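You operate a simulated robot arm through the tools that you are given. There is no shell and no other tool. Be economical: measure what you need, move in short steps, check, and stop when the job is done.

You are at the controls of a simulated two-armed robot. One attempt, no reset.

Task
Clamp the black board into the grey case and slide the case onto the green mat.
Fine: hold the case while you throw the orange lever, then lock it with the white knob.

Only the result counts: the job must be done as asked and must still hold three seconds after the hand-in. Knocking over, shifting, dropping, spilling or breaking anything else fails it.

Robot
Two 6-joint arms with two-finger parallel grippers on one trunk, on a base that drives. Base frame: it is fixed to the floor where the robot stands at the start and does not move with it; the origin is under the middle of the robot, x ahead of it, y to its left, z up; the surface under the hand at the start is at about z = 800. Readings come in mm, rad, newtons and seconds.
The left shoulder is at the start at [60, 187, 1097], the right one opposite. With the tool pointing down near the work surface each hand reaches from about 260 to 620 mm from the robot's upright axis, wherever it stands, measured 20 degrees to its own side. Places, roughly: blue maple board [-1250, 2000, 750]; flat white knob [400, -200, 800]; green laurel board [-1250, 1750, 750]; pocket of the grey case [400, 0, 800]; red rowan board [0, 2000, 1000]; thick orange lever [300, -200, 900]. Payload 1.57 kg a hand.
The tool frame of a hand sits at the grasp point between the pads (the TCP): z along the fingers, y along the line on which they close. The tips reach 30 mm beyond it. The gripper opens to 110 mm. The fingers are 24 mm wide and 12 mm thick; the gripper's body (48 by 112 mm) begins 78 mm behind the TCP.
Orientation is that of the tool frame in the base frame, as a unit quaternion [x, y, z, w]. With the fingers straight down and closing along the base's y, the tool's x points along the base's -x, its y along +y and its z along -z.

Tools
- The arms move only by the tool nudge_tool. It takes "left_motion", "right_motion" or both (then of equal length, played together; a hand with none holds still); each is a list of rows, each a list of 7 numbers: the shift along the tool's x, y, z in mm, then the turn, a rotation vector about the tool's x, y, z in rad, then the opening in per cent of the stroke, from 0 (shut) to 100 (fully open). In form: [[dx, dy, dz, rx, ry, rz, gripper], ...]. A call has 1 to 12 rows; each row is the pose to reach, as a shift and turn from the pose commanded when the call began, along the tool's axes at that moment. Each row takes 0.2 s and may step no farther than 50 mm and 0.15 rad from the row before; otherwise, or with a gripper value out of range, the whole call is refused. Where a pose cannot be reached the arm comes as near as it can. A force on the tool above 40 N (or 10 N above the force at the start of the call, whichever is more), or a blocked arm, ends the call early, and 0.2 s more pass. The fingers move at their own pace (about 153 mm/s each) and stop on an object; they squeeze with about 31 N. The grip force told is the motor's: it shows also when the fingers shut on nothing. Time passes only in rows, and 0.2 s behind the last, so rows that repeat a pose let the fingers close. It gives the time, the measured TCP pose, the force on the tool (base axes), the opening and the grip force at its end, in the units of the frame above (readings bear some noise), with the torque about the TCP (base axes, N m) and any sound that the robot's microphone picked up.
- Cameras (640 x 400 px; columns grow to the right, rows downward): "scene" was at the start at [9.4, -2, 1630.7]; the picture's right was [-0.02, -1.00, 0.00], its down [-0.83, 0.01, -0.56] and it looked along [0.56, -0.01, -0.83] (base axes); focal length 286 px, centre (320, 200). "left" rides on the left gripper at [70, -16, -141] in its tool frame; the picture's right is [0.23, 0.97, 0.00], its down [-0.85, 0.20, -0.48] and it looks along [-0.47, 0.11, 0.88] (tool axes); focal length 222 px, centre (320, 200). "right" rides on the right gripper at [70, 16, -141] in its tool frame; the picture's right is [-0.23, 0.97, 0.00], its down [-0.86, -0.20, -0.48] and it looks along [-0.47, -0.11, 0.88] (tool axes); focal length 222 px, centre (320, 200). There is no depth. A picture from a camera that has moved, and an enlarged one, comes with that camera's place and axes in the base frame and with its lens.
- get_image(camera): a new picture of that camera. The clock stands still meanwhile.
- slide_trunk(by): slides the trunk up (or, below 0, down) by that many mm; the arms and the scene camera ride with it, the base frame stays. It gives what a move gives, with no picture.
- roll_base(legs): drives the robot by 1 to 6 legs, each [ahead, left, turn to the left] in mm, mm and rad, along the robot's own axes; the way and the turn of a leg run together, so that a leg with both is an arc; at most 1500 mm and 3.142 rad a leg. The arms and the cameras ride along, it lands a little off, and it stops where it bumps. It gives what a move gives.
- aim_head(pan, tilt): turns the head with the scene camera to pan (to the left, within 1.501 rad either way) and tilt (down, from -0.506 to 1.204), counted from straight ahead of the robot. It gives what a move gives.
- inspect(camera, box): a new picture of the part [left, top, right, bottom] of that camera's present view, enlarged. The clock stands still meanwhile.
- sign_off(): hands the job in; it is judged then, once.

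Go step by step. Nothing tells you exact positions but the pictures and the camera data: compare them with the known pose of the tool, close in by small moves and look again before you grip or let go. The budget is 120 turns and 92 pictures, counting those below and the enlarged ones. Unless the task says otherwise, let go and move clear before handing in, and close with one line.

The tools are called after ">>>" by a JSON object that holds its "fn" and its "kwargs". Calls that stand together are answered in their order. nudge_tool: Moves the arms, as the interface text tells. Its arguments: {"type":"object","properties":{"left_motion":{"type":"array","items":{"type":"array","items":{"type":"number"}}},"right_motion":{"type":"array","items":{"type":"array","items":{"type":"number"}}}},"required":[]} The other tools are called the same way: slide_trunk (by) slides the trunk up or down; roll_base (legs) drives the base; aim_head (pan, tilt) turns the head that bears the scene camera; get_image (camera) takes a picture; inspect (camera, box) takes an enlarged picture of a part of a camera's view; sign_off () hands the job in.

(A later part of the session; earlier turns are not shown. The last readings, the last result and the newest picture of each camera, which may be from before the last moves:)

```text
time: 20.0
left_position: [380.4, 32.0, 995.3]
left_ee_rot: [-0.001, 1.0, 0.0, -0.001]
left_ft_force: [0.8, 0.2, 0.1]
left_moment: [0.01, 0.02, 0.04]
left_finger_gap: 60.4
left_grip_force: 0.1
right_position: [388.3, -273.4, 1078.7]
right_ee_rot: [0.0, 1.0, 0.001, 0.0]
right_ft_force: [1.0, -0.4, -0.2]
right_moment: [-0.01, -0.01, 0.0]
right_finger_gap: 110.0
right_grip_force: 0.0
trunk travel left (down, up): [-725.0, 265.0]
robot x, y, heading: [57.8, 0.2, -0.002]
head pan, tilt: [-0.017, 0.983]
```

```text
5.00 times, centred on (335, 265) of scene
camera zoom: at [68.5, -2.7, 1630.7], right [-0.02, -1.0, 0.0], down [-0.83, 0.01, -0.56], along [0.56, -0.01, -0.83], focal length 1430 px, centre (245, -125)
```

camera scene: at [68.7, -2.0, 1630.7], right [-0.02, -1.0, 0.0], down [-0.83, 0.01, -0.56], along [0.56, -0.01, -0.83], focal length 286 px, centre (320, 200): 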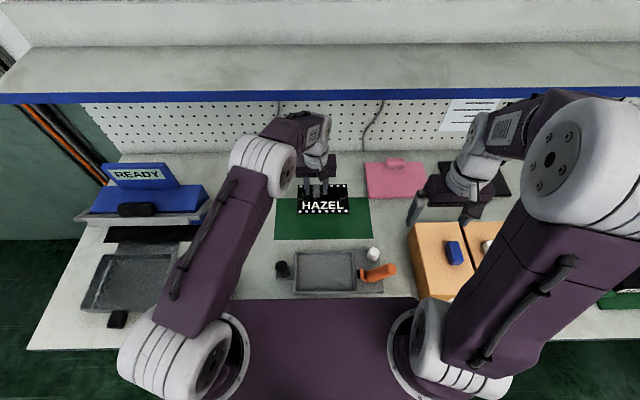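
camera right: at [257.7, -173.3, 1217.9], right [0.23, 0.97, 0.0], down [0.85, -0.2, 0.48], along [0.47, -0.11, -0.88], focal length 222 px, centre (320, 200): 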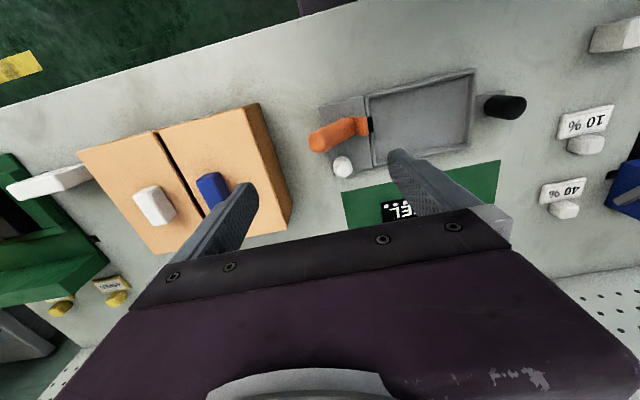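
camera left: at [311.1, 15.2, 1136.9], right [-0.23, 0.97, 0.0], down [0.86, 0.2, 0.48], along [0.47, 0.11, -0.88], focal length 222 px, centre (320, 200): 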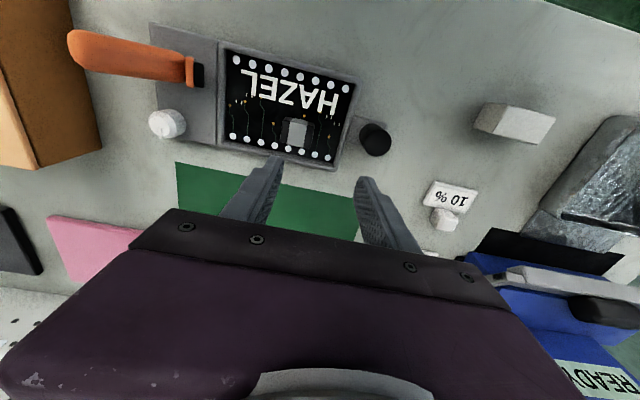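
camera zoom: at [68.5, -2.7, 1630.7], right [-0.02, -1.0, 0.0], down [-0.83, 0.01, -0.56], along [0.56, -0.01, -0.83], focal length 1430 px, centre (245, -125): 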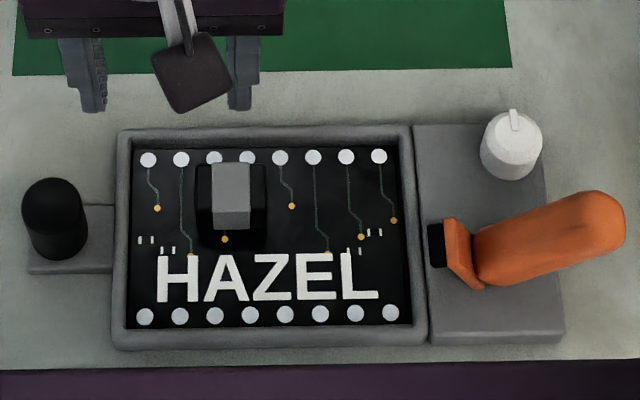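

The board is seated. The black post, about 35 mm thick, is at roughly (352, 99) with its top near z = 890, so I'll bring the left hand over it.

>>> {"fn": "nudge_tool", "kwargs": {"left_motion": [[14, 30, 0, 0, 0, 0, 80], [28, 67, 0, 0, 0, 0, 80], [28, 67, 30, 0, 0, 0, 80], [28, 67, 55, 0, 0, 0, 80], [28, 67, 55, 0, 0, 0, 80]]}}

>>> {"fn": "get_image", "kwargs": {"camera": "left"}}

>>> {"fn": "inspect", "kwargs": {"camera": "scene", "box": [240, 215, 360, 295]}}

```text
time: 21.2
left_position: [351.6, 97.3, 940.2]
left_ee_rot: [-0.001, 1.0, 0.0, 0.0]
left_ft_force: [0.0, -0.4, -0.1]
left_moment: [0.0, -0.01, 0.0]
left_finger_gap: 88.2
left_grip_force: 0.0
right_position: [387.7, -271.6, 1079.8]
right_ee_rot: [0.0, 1.0, 0.0, 0.001]
right_ft_force: [1.0, 0.4, 0.3]
right_moment: [0.02, -0.01, 0.01]
right_finger_gap: 109.9
right_grip_force: 0.1
trunk travel left (down, up): [-725.0, 265.0]
robot x, y, heading: [61.6, -0.6, -0.001]
head pan, tilt: [-0.017, 0.983]
```

```text
50 pictures are left
camera left: at [282.9, 81.0, 1082.2], right [-0.23, 0.97, 0.0], down [0.85, 0.2, 0.48], along [0.47, 0.11, -0.88], focal length 222 px, centre (320, 200)
```

left: 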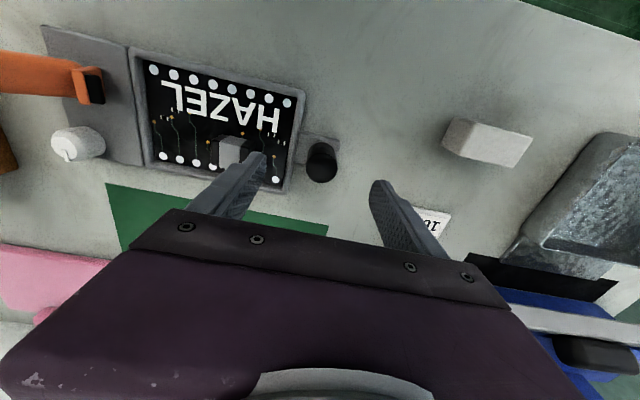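

```text
5.00 times, centred on (300, 255) of scene
camera zoom: at [67.2, -1.6, 1630.7], right [-0.02, -1.0, 0.0], down [-0.83, 0.01, -0.56], along [0.56, -0.01, -0.83], focal length 1430 px, centre (420, -75)
```

zoom: 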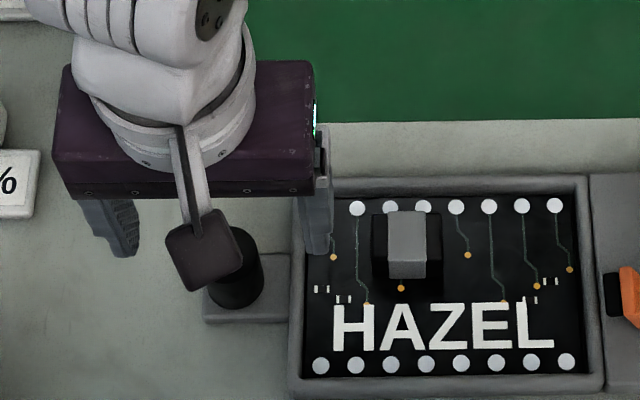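

The post is centred between the fingers. I'll descend and grip it.

>>> {"fn": "nudge_tool", "kwargs": {"left_motion": [[0, 1, 25, 0, 0, 0, 80], [0, 1, 50, 0, 0, 0, 80], [0, 1, 72, 0, 0, 0, 80], [0, 1, 72, 0, 0, 0, 40], [0, 1, 72, 0, 0, 0, 0], [0, 1, 72, 0, 0, 0, 0], [0, 1, 72, 0, 0, 0, 0]]}}

>>> {"fn": "get_image", "kwargs": {"camera": "scene"}}

```text
time: 22.8
left_position: [352.3, 99.1, 866.1]
left_ee_rot: [-0.001, 1.0, 0.001, 0.0]
left_ft_force: [-0.3, 0.2, -0.2]
left_moment: [0.52, -0.01, 0.02]
left_finger_gap: 33.2
left_grip_force: 30.9
right_position: [387.9, -272.4, 1078.5]
right_ee_rot: [0.0, 1.0, 0.0, 0.0]
right_ft_force: [-0.5, 0.9, 0.6]
right_moment: [-0.03, 0.0, 0.0]
right_finger_gap: 110.1
right_grip_force: 0.0
trunk travel left (down, up): [-725.0, 265.0]
robot x, y, heading: [55.8, 1.3, 0.001]
head pan, tilt: [-0.017, 0.983]
```

```text
48 pictures are left
camera scene: at [68.5, -2.0, 1630.6], right [-0.02, -1.0, 0.0], down [-0.83, 0.01, -0.56], along [0.56, -0.01, -0.83], focal length 286 px, centre (320, 200)
```

scene: 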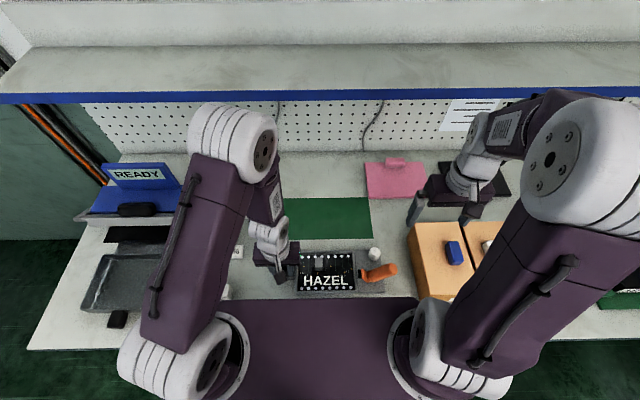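

The post is held at 33 mm. Now I'll rotate the right hand 90° and bring it above the lever handle, so the fingers close along x on it.

>>> {"fn": "nudge_tool", "kwargs": {"right_motion": [[5, 8, 0, 0, 0, -0.143, 60], [10, 17, 0, 0, 0, -0.286, 60], [15, 25, 10, 0, 0, -0.428, 60], [20, 33, 20, 0, 0, -0.571, 60], [25, 42, 30, 0, 0, -0.714, 60], [30, 50, 40, 0, 0, -0.857, 60], [36, 58, 50, 0, 0, -1.0, 60], [41, 67, 60, 0, 0, -1.142, 60], [46, 75, 70, 0, 0, -1.285, 60], [51, 84, 80, 0, 0, -1.428, 60], [56, 92, 90, 0, 0, -1.571, 60], [56, 92, 90, 0, 0, -1.571, 60]]}}

>>> {"fn": "get_image", "kwargs": {"camera": "right"}}

>>> {"fn": "inspect", "kwargs": {"camera": "scene", "box": [300, 205, 440, 305]}}

```text
time: 25.4
left_position: [352.0, 99.1, 866.8]
left_ee_rot: [-0.001, 1.0, 0.0, -0.001]
left_ft_force: [0.7, -0.4, 0.6]
left_moment: [0.55, 0.13, 0.04]
left_finger_gap: 33.1
left_grip_force: 31.0
right_position: [335.6, -180.2, 989.2]
right_ee_rot: [0.708, -0.707, -0.002, 0.001]
right_ft_force: [0.8, -1.3, -0.2]
right_moment: [0.01, 0.0, -0.01]
right_finger_gap: 65.8
right_grip_force: 0.1
right hand out of reach, approached as far as the arm can: row 11, 12
trunk travel left (down, up): [-725.0, 265.0]
robot x, y, heading: [57.7, -0.7, 0.0]
head pan, tilt: [-0.017, 0.983]
```

```text
47 pictures are left
camera right: at [320.0, -249.0, 1129.2], right [-0.97, 0.22, 0.0], down [0.2, 0.86, 0.48], along [0.1, 0.47, -0.88], focal length 222 px, centre (320, 200)
```

right: 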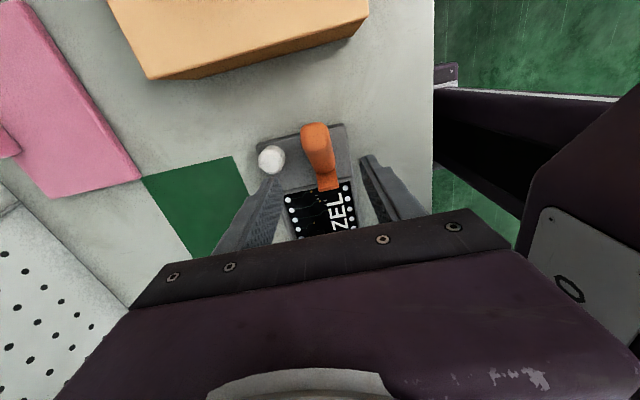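

```text
4.00 times, centred on (370, 255) of scene
camera zoom: at [68.4, -2.1, 1630.7], right [-0.02, -1.0, 0.0], down [-0.83, 0.01, -0.56], along [0.56, -0.01, -0.83], focal length 1144 px, centre (120, -20)
```

zoom: 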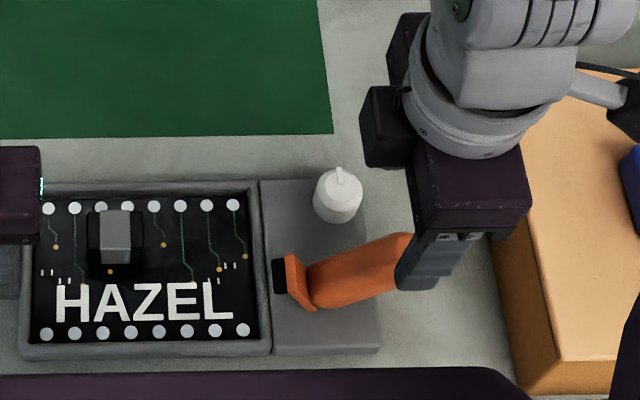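

The right hand is at its near limit here. I'll release the post, rise, drive back about 60 mm and grip it again.

>>> {"fn": "nudge_tool", "kwargs": {"left_motion": [[0, 0, 0, 0, 0, 0, 80], [0, 0, 0, 0, 0, 0, 80], [0, 0, -35, 0, 0, 0, 80], [0, 0, -75, 0, 0, 0, 80], [0, 0, -95, 0, 0, 0, 80], [0, 0, -95, 0, 0, 0, 80]]}}

>>> {"fn": "roll_base", "kwargs": {"legs": [[-65, 0, 0]]}}

>>> {"fn": "inspect", "kwargs": {"camera": "scene", "box": [250, 185, 410, 285]}}

```text
time: 26.8
left_position: [352.1, 99.2, 963.0]
left_ee_rot: [0.0, 1.0, 0.0, -0.001]
left_ft_force: [-0.2, 0.1, 0.0]
left_moment: [0.02, 0.0, 0.01]
left_finger_gap: 88.0
left_grip_force: 0.0
right_position: [335.4, -178.9, 989.1]
right_ee_rot: [-0.707, 0.707, 0.001, -0.002]
right_ft_force: [-0.5, 0.0, 0.1]
right_moment: [0.0, -0.02, 0.05]
right_finger_gap: 66.0
right_grip_force: 0.1
trunk travel left (down, up): [-725.0, 265.0]
robot x, y, heading: [60.0, -2.2, -0.002]
head pan, tilt: [-0.017, 0.983]
```

```text
time: 27.8
left_position: [290.3, 98.3, 961.0]
left_ee_rot: [0.0, 1.0, 0.0, -0.001]
left_ft_force: [0.7, -0.4, -0.4]
left_moment: [-0.01, 0.01, -0.02]
left_finger_gap: 88.1
left_grip_force: 0.1
right_position: [273.1, -180.1, 988.4]
right_ee_rot: [0.708, -0.707, -0.002, 0.003]
right_ft_force: [-0.2, 0.2, -0.6]
right_moment: [0.02, 0.03, -0.01]
right_finger_gap: 66.1
right_grip_force: 0.1
trunk travel left (down, up): [-725.0, 265.0]
robot x, y, heading: [-4.7, -1.3, 0.001]
head pan, tilt: [-0.017, 0.983]
```

```text
4.00 times, centred on (330, 235) of scene
camera zoom: at [7.4, -2.0, 1630.6], right [-0.02, -1.0, 0.0], down [-0.83, 0.01, -0.55], along [0.55, -0.01, -0.83], focal length 1144 px, centre (280, 60)
```

zoom: 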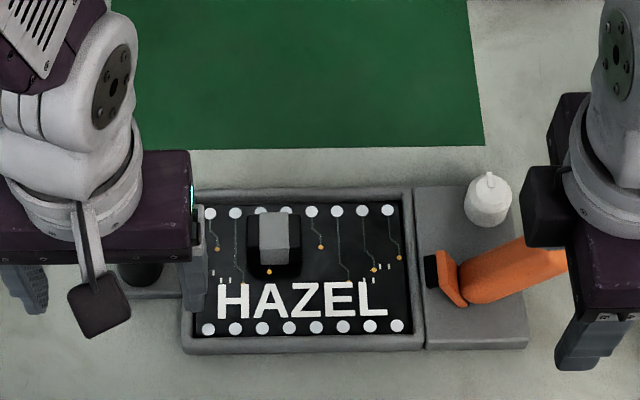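

>>> {"fn": "nudge_tool", "kwargs": {"left_motion": [[-30, 0.5, 0, 0, 0, 0, 80], [-62, 0.5, 0, 0, 0, 0, 80], [-62, 0.5, 30, 0, 0, 0, 80], [-62, 0.5, 65, 0, 0, 0, 80], [-62, 0.5, 94, 0, 0, 0, 80], [-62, 0.5, 94, 0, 0, 0, 40], [-62, 0.5, 94, 0, 0, 0, 0], [-62, 0.5, 94, 0, 0, 0, 0], [-62, 0.5, 94, 0, 0, 0, 0]], "right_motion": [[0, -20, 0, 0, 0, 0, 60], [0, -40, 0, 0, 0, 0, 60], [0, -58, 0, 0, 0, 0, 60], [0, -58, 10, 0, 0, 0, 60], [0, -58, 30, 0, 0, 0, 60], [0, -58, 30, 0, 0, 0, 60], [0, -58, 30, 0, 0, 0, 60], [0, -58, 30, 0, 0, 0, 60], [0, -58, 30, 0, 0, 0, 60]]}}

>>> {"fn": "get_image", "kwargs": {"camera": "right"}}

>>> {"fn": "inspect", "kwargs": {"camera": "scene", "box": [250, 185, 410, 285]}}

```text
time: 29.8
left_position: [349.4, 99.8, 869.6]
left_ee_rot: [0.0, 1.0, 0.0, 0.0]
left_ft_force: [0.6, -1.0, 0.0]
left_moment: [0.3, -0.12, -0.05]
left_finger_gap: 33.4
left_grip_force: 30.8
right_position: [330.0, -179.5, 960.4]
right_ee_rot: [0.707, -0.707, -0.001, 0.001]
right_ft_force: [-0.3, 0.0, 0.5]
right_moment: [0.0, 0.02, 0.01]
right_finger_gap: 65.9
right_grip_force: 0.0
trunk travel left (down, up): [-725.0, 265.0]
robot x, y, heading: [-3.9, 1.6, 0.001]
head pan, tilt: [-0.017, 0.983]
```

```text
44 pictures are left
camera right: at [314.1, -248.7, 1099.6], right [-0.97, 0.23, 0.0], down [0.2, 0.86, 0.48], along [0.11, 0.47, -0.88], focal length 222 px, centre (320, 200)
```

right: 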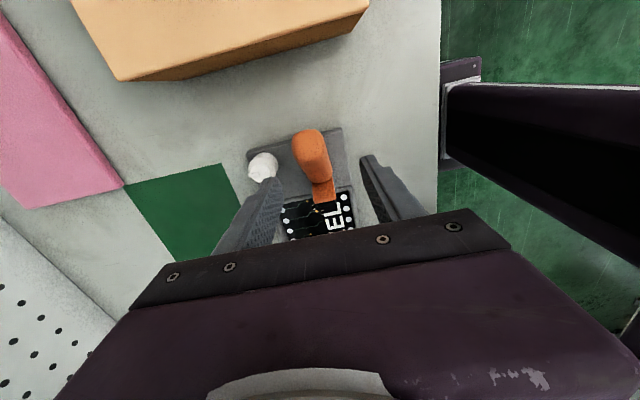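

```text
4.00 times, centred on (330, 235) of scene
camera zoom: at [4.2, -1.8, 1630.7], right [-0.02, -1.0, 0.0], down [-0.83, 0.01, -0.56], along [0.56, -0.01, -0.83], focal length 1144 px, centre (280, 60)
```

zoom: 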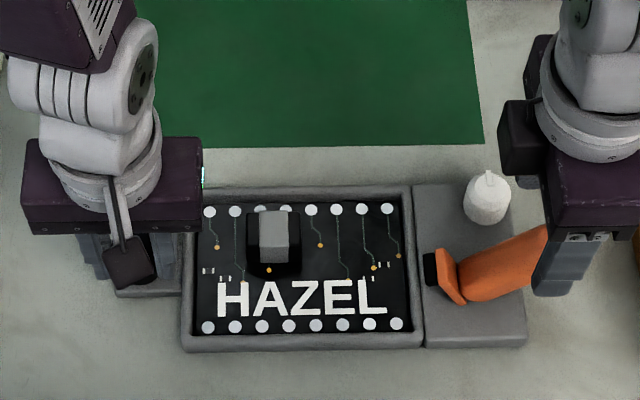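

Both hands are in place. The far finger clears the knob, so I'll lower the right hand around the handle and close.

>>> {"fn": "nudge_tool", "kwargs": {"right_motion": [[0, 0, 25, 0, 0, 0, 60], [0, 0, 50, 0, 0, 0, 60], [0, 0, 68, 0, 0, 0, 60], [0, 0, 68, 0, 0, 0, 60], [0, 0, 68, 0, 0, 0, 30], [0, 0, 68, 0, 0, 0, 0], [0, 0, 68, 0, 0, 0, 0], [0, 0, 68, 0, 0, 0, 0]]}}

>>> {"fn": "inspect", "kwargs": {"camera": "scene", "box": [320, 205, 420, 285]}}

```text
time: 31.6
left_position: [348.9, 99.9, 868.6]
left_ee_rot: [0.0, 1.0, 0.0, -0.002]
left_ft_force: [-3.3, 0.1, 0.7]
left_moment: [-0.46, 0.32, 0.02]
left_finger_gap: 33.3
left_grip_force: 31.5
right_position: [328.9, -179.6, 892.6]
right_ee_rot: [0.707, -0.707, 0.0, 0.0]
right_ft_force: [3.0, 0.4, 1.0]
right_moment: [-0.22, -0.35, -0.89]
right_finger_gap: 31.7
right_grip_force: 31.7
trunk travel left (down, up): [-725.0, 265.0]
robot x, y, heading: [-5.5, 0.7, 0.002]
head pan, tilt: [-0.017, 0.983]
```

```text
5.00 times, centred on (370, 245) of scene
camera zoom: at [4.5, -2.0, 1630.7], right [-0.02, -1.0, 0.0], down [-0.83, 0.01, -0.56], along [0.56, -0.01, -0.83], focal length 1430 px, centre (70, -25)
```

zoom: 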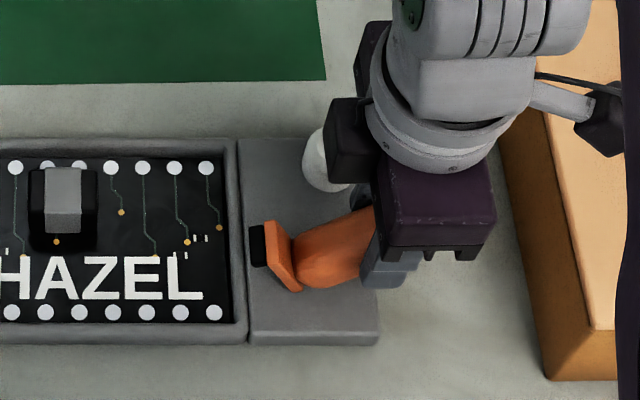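

The handle is gripped at 31.7 mm. I'll test with a small up-and-inward motion and read the forces.

>>> {"fn": "nudge_tool", "kwargs": {"right_motion": [[-1.5, 0, -2.5, 0, 0.03, 0, 0], [-3, 0, -5, 0, 0.06, 0, 0], [-4.5, 0, -7.5, 0, 0.09, 0, 0], [-4.5, 0, -7.5, 0, 0.09, 0, 0]]}}

```text
time: 32.6
left_position: [349.8, 98.2, 868.0]
left_ee_rot: [-0.001, 1.0, 0.0, 0.001]
left_ft_force: [-3.1, -13.9, 0.7]
left_moment: [-1.2, 0.38, 0.02]
left_finger_gap: 33.6
left_grip_force: 31.4
right_position: [330.8, -175.3, 900.1]
right_ee_rot: [0.707, -0.706, 0.031, 0.032]
right_ft_force: [2.8, 14.0, -5.3]
right_moment: [0.72, -0.24, -0.55]
right_finger_gap: 32.0
right_grip_force: 30.6
trunk travel left (down, up): [-725.0, 265.0]
robot x, y, heading: [-6.9, -3.4, 0.004]
head pan, tilt: [-0.017, 0.983]
```

The lever is moving that way. The force shows the path should lean more towards +y, so I'll follow it without further tool rotation.

>>> {"fn": "nudge_tool", "kwargs": {"right_motion": [[-2.5, 0, -1, 0, 0, 0, 0], [-5, 0, -3, 0, 0, 0, 0], [-7.6, 0, -5, 0, 0, 0, 0], [-7.6, 0, -5, 0, 0, 0, 0]]}}

```text
time: 33.6
left_position: [349.2, 98.0, 868.0]
left_ee_rot: [-0.001, 1.0, 0.0, 0.0]
left_ft_force: [-1.2, 13.3, 4.9]
left_moment: [-0.41, 0.3, 0.46]
left_finger_gap: 33.5
left_grip_force: 30.9
right_position: [327.6, -168.0, 903.3]
right_ee_rot: [-0.706, 0.706, -0.031, -0.033]
right_ft_force: [-0.1, -12.5, -6.5]
right_moment: [-0.8, -0.19, -0.64]
right_finger_gap: 31.9
right_grip_force: 31.1
trunk travel left (down, up): [-725.0, 265.0]
robot x, y, heading: [-5.0, 2.1, -0.0]
head pan, tilt: [-0.017, 0.983]
```

The forces fit a pivot near y = -124, z = 854 with a radius of about 67 mm. I'll continue along that arc.

>>> {"fn": "nudge_tool", "kwargs": {"right_motion": [[-2.5, 0, -3, 0, 0, 0, 0], [-5.1, 0, -6.1, 0, 0, 0, 0], [-8.3, 0, -8.6, 0, 0, 0, 0], [-11.6, 0, -11, 0, 0, 0, 0], [-15.7, 0, -13.4, 0, 0, 0, 0], [-19.9, 0, -15.6, 0, 0, 0, 0], [-19.9, 0, -15.6, 0, 0, 0, 0]]}}

>>> {"fn": "inspect", "kwargs": {"camera": "scene", "box": [280, 205, 400, 285]}}

```text
time: 35.2
left_position: [349.4, 99.4, 868.4]
left_ee_rot: [0.0, 1.0, 0.0, 0.0]
left_ft_force: [-0.1, 11.6, 6.6]
left_moment: [-0.58, 0.42, 0.21]
left_finger_gap: 33.8
left_grip_force: 31.3
right_position: [329.1, -146.2, 916.3]
right_ee_rot: [0.707, -0.706, 0.031, 0.034]
right_ft_force: [-0.5, -11.6, -7.7]
right_moment: [-0.86, -0.39, -0.42]
right_finger_gap: 31.2
right_grip_force: 30.6
trunk travel left (down, up): [-725.0, 265.0]
robot x, y, heading: [-5.2, 3.5, -0.0]
head pan, tilt: [-0.017, 0.983]
```

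```text
5.00 times, centred on (340, 245) of scene
camera zoom: at [4.1, -1.9, 1630.7], right [-0.02, -1.0, 0.0], down [-0.83, 0.01, -0.56], along [0.56, -0.01, -0.83], focal length 1430 px, centre (220, -25)
```

zoom: 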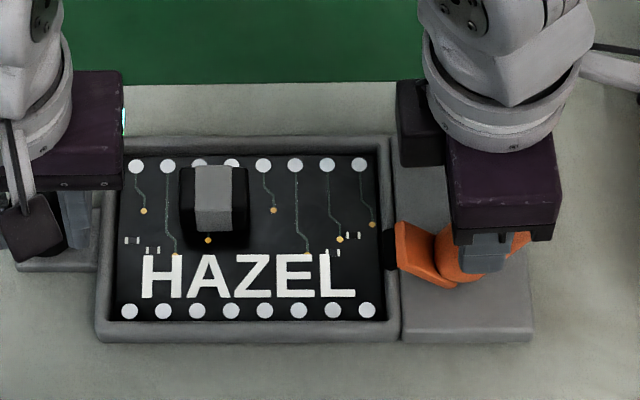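

The pad is turning down towards the board. I'll continue the arc.

>>> {"fn": "nudge_tool", "kwargs": {"right_motion": [[-4.8, 0, -2.7, 0, 0, 0, 0], [-10.3, 0, -4.7, 0, 0, 0, 0], [-16, 0, -6, 0, 0, 0, 0], [-21.8, 0, -6.7, 0, 0, 0, 0], [-21.8, 0, -6.7, 0, 0, 0, 0]]}}

```text
time: 36.4
left_position: [349.5, 98.9, 868.1]
left_ee_rot: [-0.001, 1.0, 0.0, 0.001]
left_ft_force: [0.9, 12.9, 4.4]
left_moment: [-0.6, 0.15, 0.19]
left_finger_gap: 34.0
left_grip_force: 31.1
right_position: [328.5, -124.4, 920.5]
right_ee_rot: [0.707, -0.706, 0.032, 0.033]
right_ft_force: [-1.7, -11.5, -7.9]
right_moment: [-0.86, 0.14, -0.08]
right_finger_gap: 30.9
right_grip_force: 31.1
trunk travel left (down, up): [-725.0, 265.0]
robot x, y, heading: [-4.6, 0.8, 0.0]
head pan, tilt: [-0.017, 0.983]
```

>>> {"fn": "nudge_tool", "kwargs": {"right_motion": [[-6, 0, 0.2, 0, 0, 0, 0], [-12, 0, 0.4, 0, 0, 0, 0], [-17.7, 0, 1.2, 0, 0, 0, 0], [-23.4, 0, 2.4, 0, 0, 0, 0], [-23.4, 0, 2.4, 0, 0, 0, 0]]}}

>>> {"fn": "inspect", "kwargs": {"camera": "scene", "box": [280, 205, 400, 285]}}

```text
time: 37.6
left_position: [349.7, 99.2, 868.9]
left_ee_rot: [0.0, 1.0, -0.001, 0.001]
left_ft_force: [-1.3, 0.3, -1.4]
left_moment: [-0.25, -0.21, -0.05]
left_finger_gap: 33.0
left_grip_force: 30.9
right_position: [330.3, -100.1, 917.5]
right_ee_rot: [0.707, -0.706, 0.03, 0.033]
right_ft_force: [-0.3, 0.2, -0.4]
right_moment: [0.01, 0.01, -0.02]
right_finger_gap: 0.1
right_grip_force: 21.4
trunk travel left (down, up): [-725.0, 265.0]
robot x, y, heading: [-7.8, -1.1, -0.0]
head pan, tilt: [-0.017, 0.983]
```

```text
5.00 times, centred on (340, 245) of scene
camera zoom: at [4.1, -1.9, 1630.7], right [-0.02, -1.0, 0.0], down [-0.83, 0.01, -0.56], along [0.56, -0.01, -0.83], focal length 1430 px, centre (220, -25)
```

zoom: 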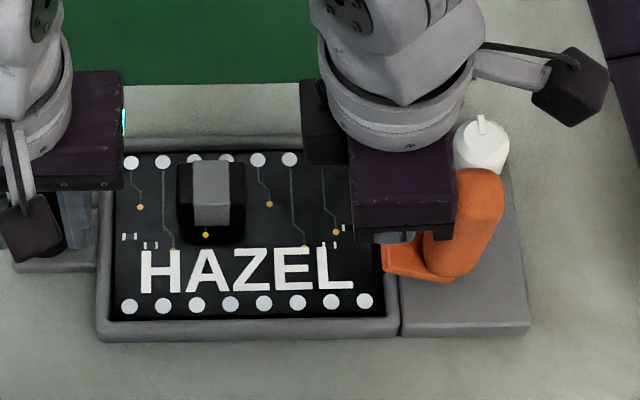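

The fingers slid off as the handle reached near-vertical, and the lever stayed there. I'll raise the right hand and look at its state.

>>> {"fn": "nudge_tool", "kwargs": {"right_motion": [[0, 0, -25, 0, 0, 0, 0], [0, 0, -50, 0, 0, 0, 0], [0, 0, -75, 0, 0, 0, 0], [30, 0, -90, 0, 0, 0, 0], [70, 0, -100, 0, 0, 0, 0], [70, 0, -100, 0, 0, 0, 0]]}}

>>> {"fn": "get_image", "kwargs": {"camera": "right"}}

>>> {"fn": "inspect", "kwargs": {"camera": "scene", "box": [310, 210, 400, 280]}}

```text
time: 39.0
left_position: [350.5, 100.2, 868.3]
left_ee_rot: [-0.001, 1.0, 0.0, 0.0]
left_ft_force: [-0.1, -1.3, -1.7]
left_moment: [0.63, -0.15, -0.08]
left_finger_gap: 33.2
left_grip_force: 31.7
right_position: [330.2, -161.7, 1022.7]
right_ee_rot: [0.707, -0.706, 0.03, 0.033]
right_ft_force: [0.0, -0.4, -0.5]
right_moment: [-0.01, -0.05, -0.01]
right_finger_gap: 0.0
right_grip_force: 21.1
trunk travel left (down, up): [-725.0, 265.0]
robot x, y, heading: [-3.3, 3.4, -0.001]
head pan, tilt: [-0.017, 0.983]
```

```text
39 pictures are left
camera right: at [314.1, -217.4, 1167.6], right [-0.97, 0.22, -0.02], down [0.2, 0.9, 0.4], along [0.1, 0.38, -0.92], focal length 222 px, centre (320, 200)
```

right: 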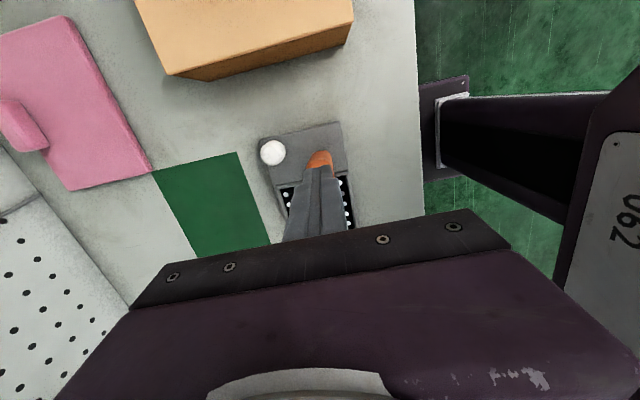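

```text
5.71 times, centred on (355, 245) of scene
camera zoom: at [4.5, -1.2, 1630.7], right [-0.02, -1.0, 0.0], down [-0.83, 0.01, -0.56], along [0.56, -0.01, -0.83], focal length 1634 px, centre (120, -57)
```

zoom: 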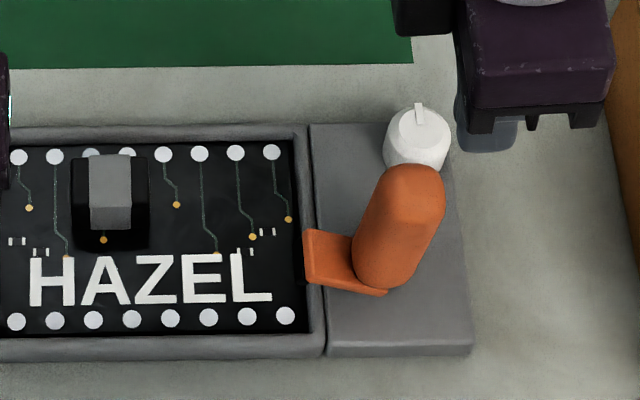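

The handle stands at about 78°, and the pad is not yet pressed fully down. I'll set the closed fingers on the handle's outer side to push it further over.

>>> {"fn": "nudge_tool", "kwargs": {"right_motion": [[10, 0, 0, 0, -0.045, 0, 0], [18, 0, 0, 0, -0.09, 0, 0], [15, 0, 30, 0, -0.09, 0, 0], [12, 0, 65, 0, -0.09, 0, 0], [9, 0, 99, 0, -0.09, 0, 0], [9, 0, 99, 0, -0.09, 0, 0]]}}

>>> {"fn": "inspect", "kwargs": {"camera": "scene", "box": [310, 210, 400, 280]}}

```text
time: 40.4
left_position: [349.5, 99.2, 869.2]
left_ee_rot: [0.0, 1.0, 0.0, 0.0]
left_ft_force: [0.5, -1.4, -3.0]
left_moment: [0.32, -0.06, 0.07]
left_finger_gap: 33.2
left_grip_force: 31.1
right_position: [328.6, -178.5, 924.3]
right_ee_rot: [0.708, -0.707, -0.002, 0.002]
right_ft_force: [0.0, 0.8, -0.2]
right_moment: [-0.01, 0.02, 0.02]
right_finger_gap: 0.1
right_grip_force: 21.6
trunk travel left (down, up): [-725.0, 265.0]
robot x, y, heading: [-3.7, -4.5, -0.002]
head pan, tilt: [-0.017, 0.983]
```

```text
5.71 times, centred on (355, 245) of scene
camera zoom: at [3.9, -2.1, 1630.6], right [-0.02, -1.0, 0.0], down [-0.83, 0.01, -0.56], along [0.56, -0.01, -0.83], focal length 1634 px, centre (120, -57)
```

zoom: 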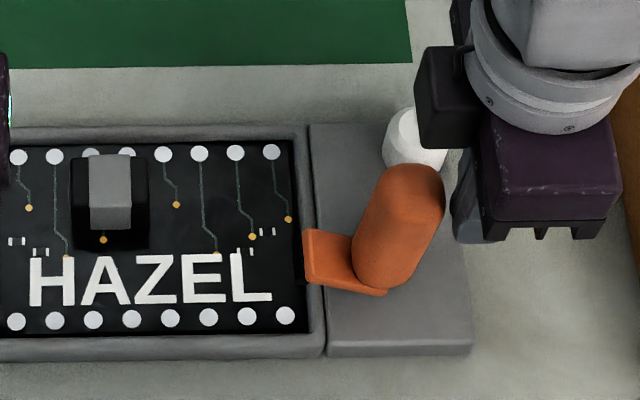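

>>> {"fn": "nudge_tool", "kwargs": {"right_motion": [[-4, 0, 0, 0, 0, 0, 0], [-8, 0, 0, 0, 0, 0, 0], [-12, 0, 0, 0, 0, 0, 0], [-16, 0, 0, 0, 0, 0, 0], [-20, 0, 0, 0, 0, 0, 0], [-24, 0, 0, 0, 0, 0, 0], [-28, 0, 0, 0, 0, 0, 0], [-32, 0, 0, 0, 0, 0, 0]]}}

>>> {"fn": "inspect", "kwargs": {"camera": "scene", "box": [310, 210, 400, 280]}}

```text
time: 42.2
left_position: [349.4, 99.7, 869.0]
left_ee_rot: [0.001, 1.0, 0.0, 0.0]
left_ft_force: [0.3, 1.6, -3.4]
left_moment: [0.43, -0.02, 0.04]
left_finger_gap: 33.0
left_grip_force: 30.6
right_position: [328.2, -147.2, 925.8]
right_ee_rot: [0.708, -0.706, -0.002, 0.001]
right_ft_force: [-1.9, -1.1, -0.1]
right_moment: [-0.1, 0.04, -0.01]
right_finger_gap: 0.0
right_grip_force: 21.2
trunk travel left (down, up): [-725.0, 265.0]
robot x, y, heading: [-3.1, 2.6, -0.001]
head pan, tilt: [-0.017, 0.983]
```

```text
5.71 times, centred on (355, 245) of scene
camera zoom: at [4.1, -1.6, 1630.7], right [-0.02, -1.0, 0.0], down [-0.83, 0.01, -0.56], along [0.56, -0.01, -0.83], focal length 1634 px, centre (120, -57)
```

zoom: 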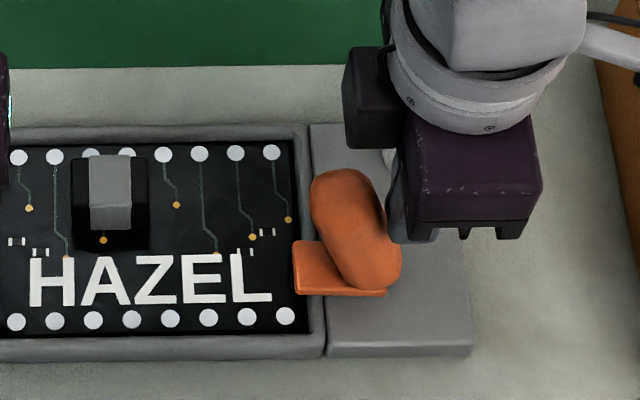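

The lever moves easily and is now past vertical. I'll keep pushing.

>>> {"fn": "nudge_tool", "kwargs": {"right_motion": [[-4, 0, 1, 0, 0, 0, 0], [-8, 0, 2, 0, 0, 0, 0], [-12, 0, 4, 0, 0, 0, 0], [-16, 0, 6, 0, 0, 0, 0], [-20, 0, 8, 0, 0, 0, 0], [-24, 0, 10, 0, 0, 0, 0], [-28, 0, 12, 0, 0, 0, 0]]}}

>>> {"fn": "inspect", "kwargs": {"camera": "scene", "box": [310, 210, 400, 280]}}

```text
time: 43.0
left_position: [348.7, 100.2, 868.5]
left_ee_rot: [-0.001, 1.0, 0.001, -0.001]
left_ft_force: [0.9, 9.4, -5.3]
left_moment: [-0.39, -0.49, 0.01]
left_finger_gap: 33.3
left_grip_force: 30.8
right_position: [328.9, -137.6, 922.1]
right_ee_rot: [0.707, -0.707, -0.001, 0.003]
right_ft_force: [-1.6, -10.4, 10.8]
right_moment: [-0.22, -0.09, 0.06]
right_finger_gap: 0.1
right_grip_force: 21.5
trunk travel left (down, up): [-725.0, 265.0]
robot x, y, heading: [-3.5, -1.1, -0.002]
head pan, tilt: [-0.017, 0.983]
stopped in row 3 (right hand): the force on the tool passed its limit at 46 N (the readings are from after the stop); the commanded pose is now the measured one
```

```text
5.71 times, centred on (355, 245) of scene
camera zoom: at [3.3, -1.9, 1630.8], right [-0.02, -1.0, 0.0], down [-0.83, 0.01, -0.56], along [0.56, -0.01, -0.83], focal length 1634 px, centre (120, -57)
```

zoom: 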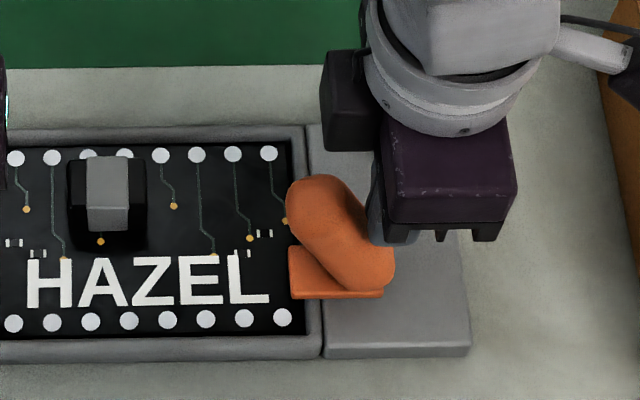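

A firm resistance appeared, which may be the over-centre pinch. I'll push once more in small steps.

>>> {"fn": "nudge_tool", "kwargs": {"right_motion": [[-1, 0, 0, 0, 0, 0, 0], [-2, 0, 0.5, 0, 0, 0, 0], [-3, 0, 1, 0, 0, 0, 0], [-4, 0, 1.5, 0, 0, 0, 0], [-5, 0, 2, 0, 0, 0, 0], [-6, 0, 2.5, 0, 0, 0, 0]]}}

```text
time: 43.5
left_position: [347.7, 101.2, 867.3]
left_ee_rot: [-0.003, 1.0, 0.001, -0.002]
left_ft_force: [1.1, 7.7, -0.9]
left_moment: [-0.35, -0.27, -0.04]
left_finger_gap: 33.1
left_grip_force: 30.6
right_position: [328.9, -138.9, 922.2]
right_ee_rot: [0.707, -0.707, -0.001, 0.003]
right_ft_force: [-1.5, -11.5, 11.2]
right_moment: [-0.2, -0.03, 0.02]
right_finger_gap: 0.1
right_grip_force: 21.5
trunk travel left (down, up): [-725.0, 265.0]
robot x, y, heading: [-8.2, -1.1, 0.001]
head pan, tilt: [-0.017, 0.983]
stopped in row 2 (right hand): the force on the tool passed its limit at 44 N (the readings are from after the stop); the commanded pose is now the measured one
```

It's a stiff stop, so the lever looks fully thrown. I'll back off, rise and check that it stays.

>>> {"fn": "nudge_tool", "kwargs": {"right_motion": [[10, 0, 0, 0, 0, 0, 0], [30, 0, 0, 0, 0, 0, 0], [40, 0, -30, 0, 0, 0, 0], [40, 0, -70, 0, 0, 0, 0], [60, 0, -100, 0, 0, 0, 0], [60, 0, -100, 0, 0, 0, 50], [60, 0, -100, 0, 0, 0, 50]]}}

>>> {"fn": "inspect", "kwargs": {"camera": "scene", "box": [310, 210, 400, 280]}}

>>> {"fn": "inspect", "kwargs": {"camera": "right", "box": [240, 110, 400, 230]}}

```text
time: 45.1
left_position: [348.1, 101.1, 868.5]
left_ee_rot: [-0.002, 1.0, 0.001, -0.001]
left_ft_force: [-1.1, 0.8, 7.8]
left_moment: [-0.44, -0.24, 0.02]
left_finger_gap: 33.4
left_grip_force: 30.8
right_position: [329.0, -196.6, 1024.0]
right_ee_rot: [0.707, -0.707, -0.002, 0.002]
right_ft_force: [0.1, 0.0, 0.0]
right_moment: [0.02, 0.02, 0.04]
right_finger_gap: 55.0
right_grip_force: 0.0
trunk travel left (down, up): [-725.0, 265.0]
robot x, y, heading: [-7.7, -1.7, 0.003]
head pan, tilt: [-0.017, 0.983]
```

```text
5.71 times, centred on (355, 245) of scene
camera zoom: at [2.8, -2.0, 1630.7], right [-0.02, -1.0, 0.0], down [-0.83, 0.01, -0.56], along [0.56, -0.01, -0.83], focal length 1634 px, centre (120, -57)
```

zoom: 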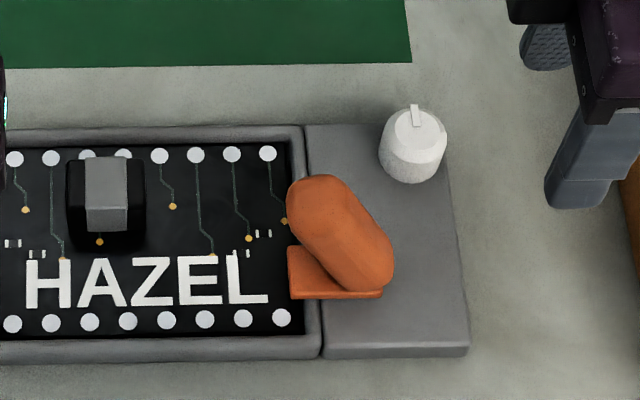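

```text
3.33 times, centred on (320, 170) of right
camera zoom: at [314.5, -265.8, 1163.1], right [-0.97, 0.23, 0.0], down [0.2, 0.86, 0.48], along [0.1, 0.46, -0.88], focal length 740 px, centre (320, 300)
```

zoom: 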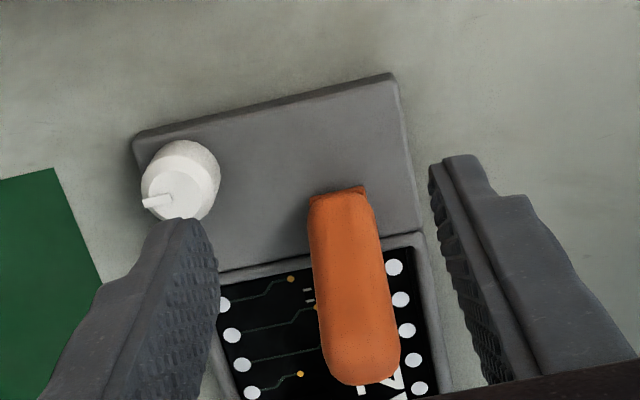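

The lever stays thrown. The white knob's top is near (405, -169, 841) with its pointer aimed away from me, so I'll bring the right hand above it, turned so the fingers avoid the pointer.

>>> {"fn": "nudge_tool", "kwargs": {"right_motion": [[-4, -11, 0, 0, 0, 0.14, 50], [-8, -22, 0, 0, 0, 0.28, 50], [-12, -33, 10, 0, 0, 0.42, 50], [-16, -44, 25, 0, 0, 0.56, 50], [-20, -55, 40, 0, 0, 0.7, 50], [-24, -66, 60, 0, 0, 0.84, 50], [-27.6, -76, 80, 0, 0, 0.97, 50], [-27.6, -76, 94, 0, 0, 0.97, 50], [-27.6, -76, 94, 0, 0, 0.97, 50]]}}

>>> {"fn": "get_image", "kwargs": {"camera": "right"}}

>>> {"fn": "inspect", "kwargs": {"camera": "scene", "box": [310, 200, 430, 280]}}

```text
time: 47.1
left_position: [348.5, 100.1, 868.5]
left_ee_rot: [-0.003, 1.0, 0.001, -0.002]
left_ft_force: [-1.4, -0.5, 7.3]
left_moment: [-0.46, 0.0, -0.03]
left_finger_gap: 33.2
left_grip_force: 30.4
right_position: [405.6, -169.7, 927.8]
right_ee_rot: [-0.295, 0.955, 0.0, -0.003]
right_ft_force: [0.1, -0.2, 0.4]
right_moment: [-0.05, 0.02, 0.0]
right_finger_gap: 54.8
right_grip_force: 0.2
trunk travel left (down, up): [-725.0, 265.0]
robot x, y, heading: [-6.0, 2.5, -0.003]
head pan, tilt: [-0.017, 0.983]
```

```text
32 pictures are left
camera right: at [338.8, -194.6, 1067.1], right [-0.36, 0.93, 0.0], down [0.82, 0.32, 0.47], along [0.44, 0.17, -0.88], focal length 222 px, centre (320, 200)
```

right: 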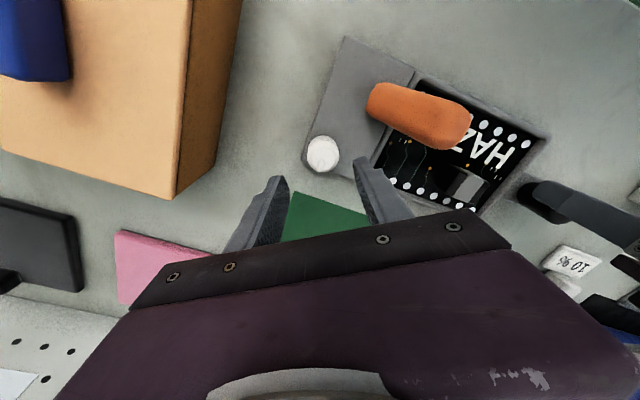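

```text
5.00 times, centred on (370, 240) of scene
camera zoom: at [3.0, -2.1, 1630.7], right [-0.02, -1.0, 0.0], down [-0.83, 0.01, -0.56], along [0.56, -0.01, -0.83], focal length 1430 px, centre (70, 0)
```

zoom: 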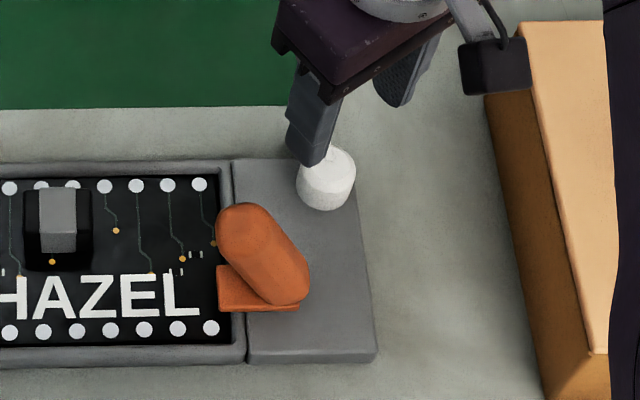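

The knob lies between the fingers. I'll descend and grip it.

>>> {"fn": "nudge_tool", "kwargs": {"right_motion": [[0, 0, 25, 0, 0, 0, 50], [0, 0, 50, 0, 0, 0, 50], [0, 0, 70, 0, 0, 0, 50], [0, 0, 70, 0, 0, 0, 50], [0, 0, 70, 0, 0, 0, 20], [0, 0, 70, 0, 0, 0, 0], [0, 0, 70, 0, 0, 0, 0], [0, 0, 70, 0, 0, 0, 0]]}}

>>> {"fn": "inspect", "kwargs": {"camera": "right", "box": [220, 60, 440, 220]}}

```text
time: 48.9
left_position: [350.8, 100.0, 868.9]
left_ee_rot: [-0.002, 1.0, 0.0, 0.001]
left_ft_force: [5.3, -36.4, 0.7]
left_moment: [-1.32, -0.25, -0.31]
left_finger_gap: 33.5
left_grip_force: 31.3
right_position: [403.8, -168.8, 856.0]
right_ee_rot: [-0.298, 0.955, 0.001, -0.003]
right_ft_force: [-6.2, 37.2, 0.1]
right_moment: [0.91, 0.45, -0.06]
right_finger_gap: 32.7
right_grip_force: 31.5
trunk travel left (down, up): [-725.0, 265.0]
robot x, y, heading: [-4.3, -1.4, 0.004]
head pan, tilt: [-0.017, 0.983]
```

```text
2.50 times, centred on (330, 140) of right
camera zoom: at [339.1, -193.8, 996.4], right [-0.36, 0.93, 0.0], down [0.82, 0.32, 0.47], along [0.44, 0.17, -0.88], focal length 555 px, centre (295, 350)
```

zoom: 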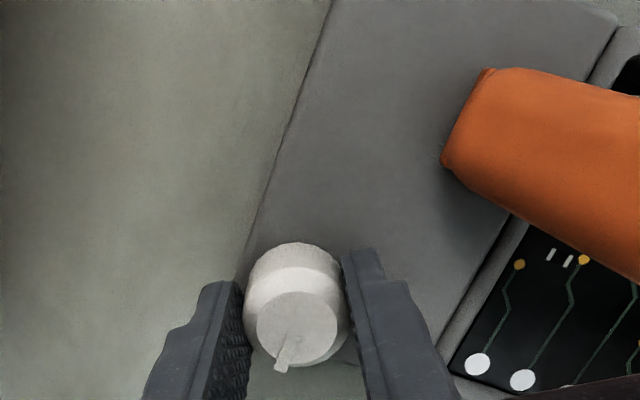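

The knob is gripped, but the two hands pull against each other with 37 N. I'll relax that before turning.

>>> {"fn": "nudge_tool", "kwargs": {"right_motion": [[-1, 1.5, 0, 0, 0, 0, 0], [-2, 3, 0, 0, 0, 0, 0], [-2, 3, 0, 0, 0, 0, 0]]}}

```text
time: 49.7
left_position: [348.4, 100.6, 869.0]
left_ee_rot: [-0.003, 1.0, 0.001, -0.003]
left_ft_force: [4.7, 1.9, 13.1]
left_moment: [-0.54, -0.9, 0.22]
left_finger_gap: 33.0
left_grip_force: 31.3
right_position: [404.9, -166.9, 856.8]
right_ee_rot: [-0.295, 0.955, 0.001, -0.003]
right_ft_force: [-1.0, -0.8, -2.9]
right_moment: [-0.35, 0.32, 0.03]
right_finger_gap: 32.6
right_grip_force: 30.7
trunk travel left (down, up): [-725.0, 265.0]
robot x, y, heading: [-7.4, -1.1, 0.001]
head pan, tilt: [-0.017, 0.983]
```

Relaxed. Now I'll turn the knob clockwise, watching the torque.

>>> {"fn": "nudge_tool", "kwargs": {"right_motion": [[0, 0, 0, 0, 0, 0.1, 0], [0, 0, 0, 0, 0, 0.2, 0], [0, 0, 0, 0, 0, 0.3, 0], [0, 0, 0, 0, 0, 0.4, 0], [0, 0, 0, 0, 0, 0.4, 0]]}}

>>> {"fn": "inspect", "kwargs": {"camera": "right", "box": [220, 60, 440, 220]}}

```text
time: 50.9
left_position: [347.1, 101.0, 868.3]
left_ee_rot: [-0.002, 1.0, 0.001, -0.002]
left_ft_force: [0.1, 14.3, 18.4]
left_moment: [-0.23, 0.06, -0.06]
left_finger_gap: 33.0
left_grip_force: 30.8
right_position: [403.8, -166.3, 856.3]
right_ee_rot: [-0.099, 0.995, 0.0, -0.003]
right_ft_force: [1.8, -10.5, -3.0]
right_moment: [-0.25, -0.48, -0.07]
right_finger_gap: 32.5
right_grip_force: 31.4
trunk travel left (down, up): [-725.0, 265.0]
robot x, y, heading: [-7.1, -1.5, 0.004]
head pan, tilt: [-0.017, 0.983]
```

```text
2.50 times, centred on (330, 140) of right
camera zoom: at [334.1, -163.0, 997.2], right [0.03, 1.0, 0.0], down [0.88, -0.03, 0.47], along [0.47, -0.02, -0.88], focal length 555 px, centre (295, 350)
```

zoom: 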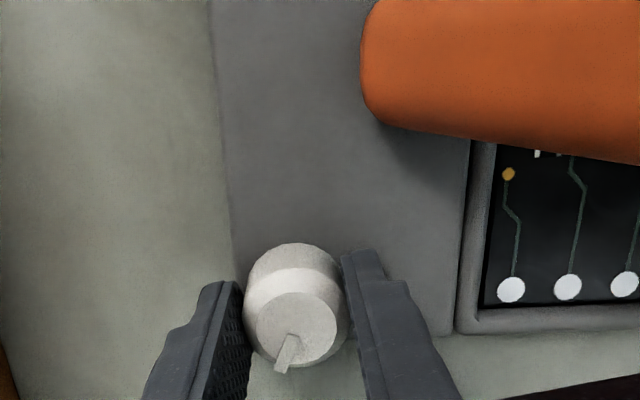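

The knob turns with the gripper. I'll continue clockwise to about 90°.

>>> {"fn": "nudge_tool", "kwargs": {"right_motion": [[0, 0, 0, 0, 0, 0.12, 0], [0, 0, 0, 0, 0, 0.24, 0], [0, 0, 0, 0, 0, 0.36, 0], [0, 0, 0, 0, 0, 0.48, 0], [0, 0, 0, 0, 0, 0.6, 0], [0, 0, 0, 0, 0, 0.72, 0], [0, 0, 0, 0, 0, 0.84, 0], [0, 0, 0, 0, 0, 0.96, 0], [0, 0, 0, 0, 0, 1.08, 0], [0, 0, 0, 0, 0, 1.17, 0], [0, 0, 0, 0, 0, 1.17, 0]]}}

>>> {"fn": "inspect", "kwargs": {"camera": "right", "box": [220, 60, 440, 220]}}

```text
time: 53.3
left_position: [349.2, 99.0, 867.9]
left_ee_rot: [-0.002, 1.0, 0.001, -0.001]
left_ft_force: [1.4, -15.6, -0.8]
left_moment: [-0.84, -0.08, -0.4]
left_finger_gap: 33.3
left_grip_force: 30.8
right_position: [405.3, -166.1, 856.3]
right_ee_rot: [0.467, 0.884, -0.003, -0.002]
right_ft_force: [-2.1, 14.8, 0.3]
right_moment: [0.45, -0.07, -0.03]
right_finger_gap: 32.6
right_grip_force: 31.2
trunk travel left (down, up): [-725.0, 265.0]
robot x, y, heading: [-4.5, -2.7, -0.004]
head pan, tilt: [-0.017, 0.983]
```

```text
2.50 times, centred on (330, 140) of right
camera zoom: at [380.8, -98.0, 997.0], right [0.93, 0.36, -0.01], down [0.32, -0.82, 0.48], along [0.17, -0.45, -0.88], focal length 555 px, centre (295, 350)
```

zoom: 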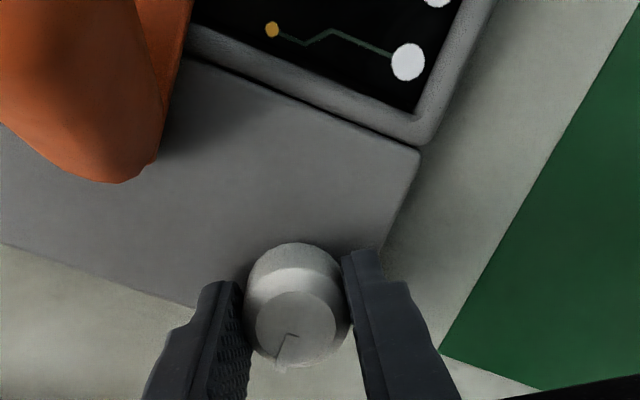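

It has turned 90° with no stop felt. I'll try a bit further and watch for an end stop.

>>> {"fn": "nudge_tool", "kwargs": {"right_motion": [[0, 0, 0, 0, 0, 0.1, 0], [0, 0, 0, 0, 0, 0.2, 0], [0, 0, 0, 0, 0, 0.3, 0], [0, 0, 0, 0, 0, 0.4, 0], [0, 0, 0, 0, 0, 0.5, 0], [0, 0, 0, 0, 0, 0.6, 0], [0, 0, 0, 0, 0, 0.6, 0]]}}

>>> {"fn": "inspect", "kwargs": {"camera": "right", "box": [220, 60, 440, 220]}}

```text
time: 54.9
left_position: [349.3, 102.0, 868.4]
left_ee_rot: [-0.003, 1.0, 0.0, -0.002]
left_ft_force: [0.7, 0.3, -0.3]
left_moment: [-0.47, 0.71, 0.05]
left_finger_gap: 33.2
left_grip_force: 31.0
right_position: [405.1, -166.3, 857.5]
right_ee_rot: [0.707, 0.707, -0.003, 0.0]
right_ft_force: [-0.3, 0.1, 4.3]
right_moment: [0.12, 0.11, 0.29]
right_finger_gap: 32.5
right_grip_force: 31.1
trunk travel left (down, up): [-725.0, 265.0]
robot x, y, heading: [-4.0, 4.4, 0.005]
head pan, tilt: [-0.017, 0.983]
```

```text
2.50 times, centred on (330, 140) of right
camera zoom: at [422.3, -95.2, 996.9], right [0.97, -0.23, 0.0], down [-0.2, -0.85, 0.48], along [-0.11, -0.47, -0.88], focal length 555 px, centre (295, 350)
```

zoom: 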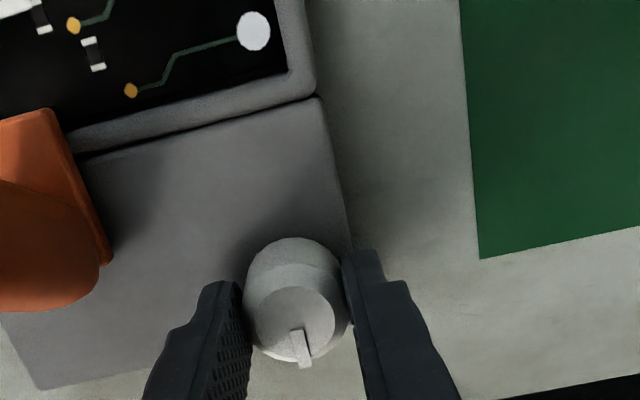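

The pointer now aims at -y, exactly 90° clockwise, and the fingers slipped against a stop there. The knob is locked, so I'll release it and move the right hand up and away.

>>> {"fn": "nudge_tool", "kwargs": {"right_motion": [[0, 0, 0, 0, 0, 0, 45], [0, 0, 0, 0, 0, 0, 45], [0, 0, -25, 0, 0, 0, 45], [0, 0, -60, 0, 0, 0, 45], [0, 0, -100, 0, 0, 0, 45], [20, 0, -120, 0, 0, -0.1, 45], [20, 0, -120, 0, 0, -0.1, 45]]}}

>>> {"fn": "inspect", "kwargs": {"camera": "scene", "box": [280, 190, 420, 285]}}

```text
time: 56.5
left_position: [348.9, 100.7, 867.5]
left_ee_rot: [-0.002, 1.0, 0.002, -0.002]
left_ft_force: [-0.5, 1.1, -0.3]
left_moment: [-0.46, 0.23, -0.05]
left_finger_gap: 33.1
left_grip_force: 31.5
right_position: [405.0, -144.2, 976.8]
right_ee_rot: [0.67, 0.742, -0.003, -0.002]
right_ft_force: [0.3, 0.3, -0.5]
right_moment: [0.01, 0.01, 0.0]
right_finger_gap: 49.4
right_grip_force: 0.1
trunk travel left (down, up): [-725.0, 265.0]
robot x, y, heading: [-8.8, 2.1, -0.001]
head pan, tilt: [-0.017, 0.983]
```

```text
4.21 times, centred on (350, 238) of scene
camera zoom: at [4.2, -1.8, 1630.7], right [-0.02, -1.0, 0.0], down [-0.83, 0.01, -0.56], along [0.56, -0.01, -0.83], focal length 1204 px, centre (194, 42)
```

zoom: 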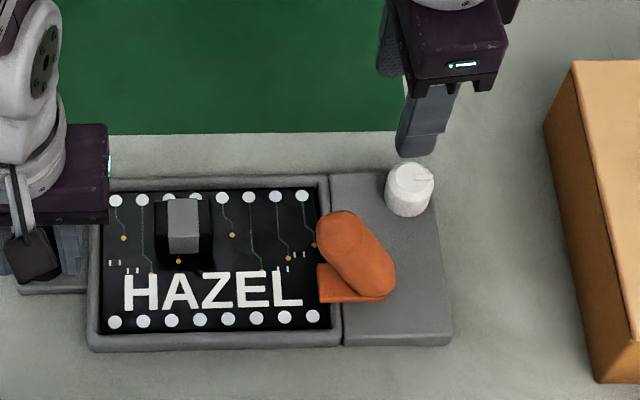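

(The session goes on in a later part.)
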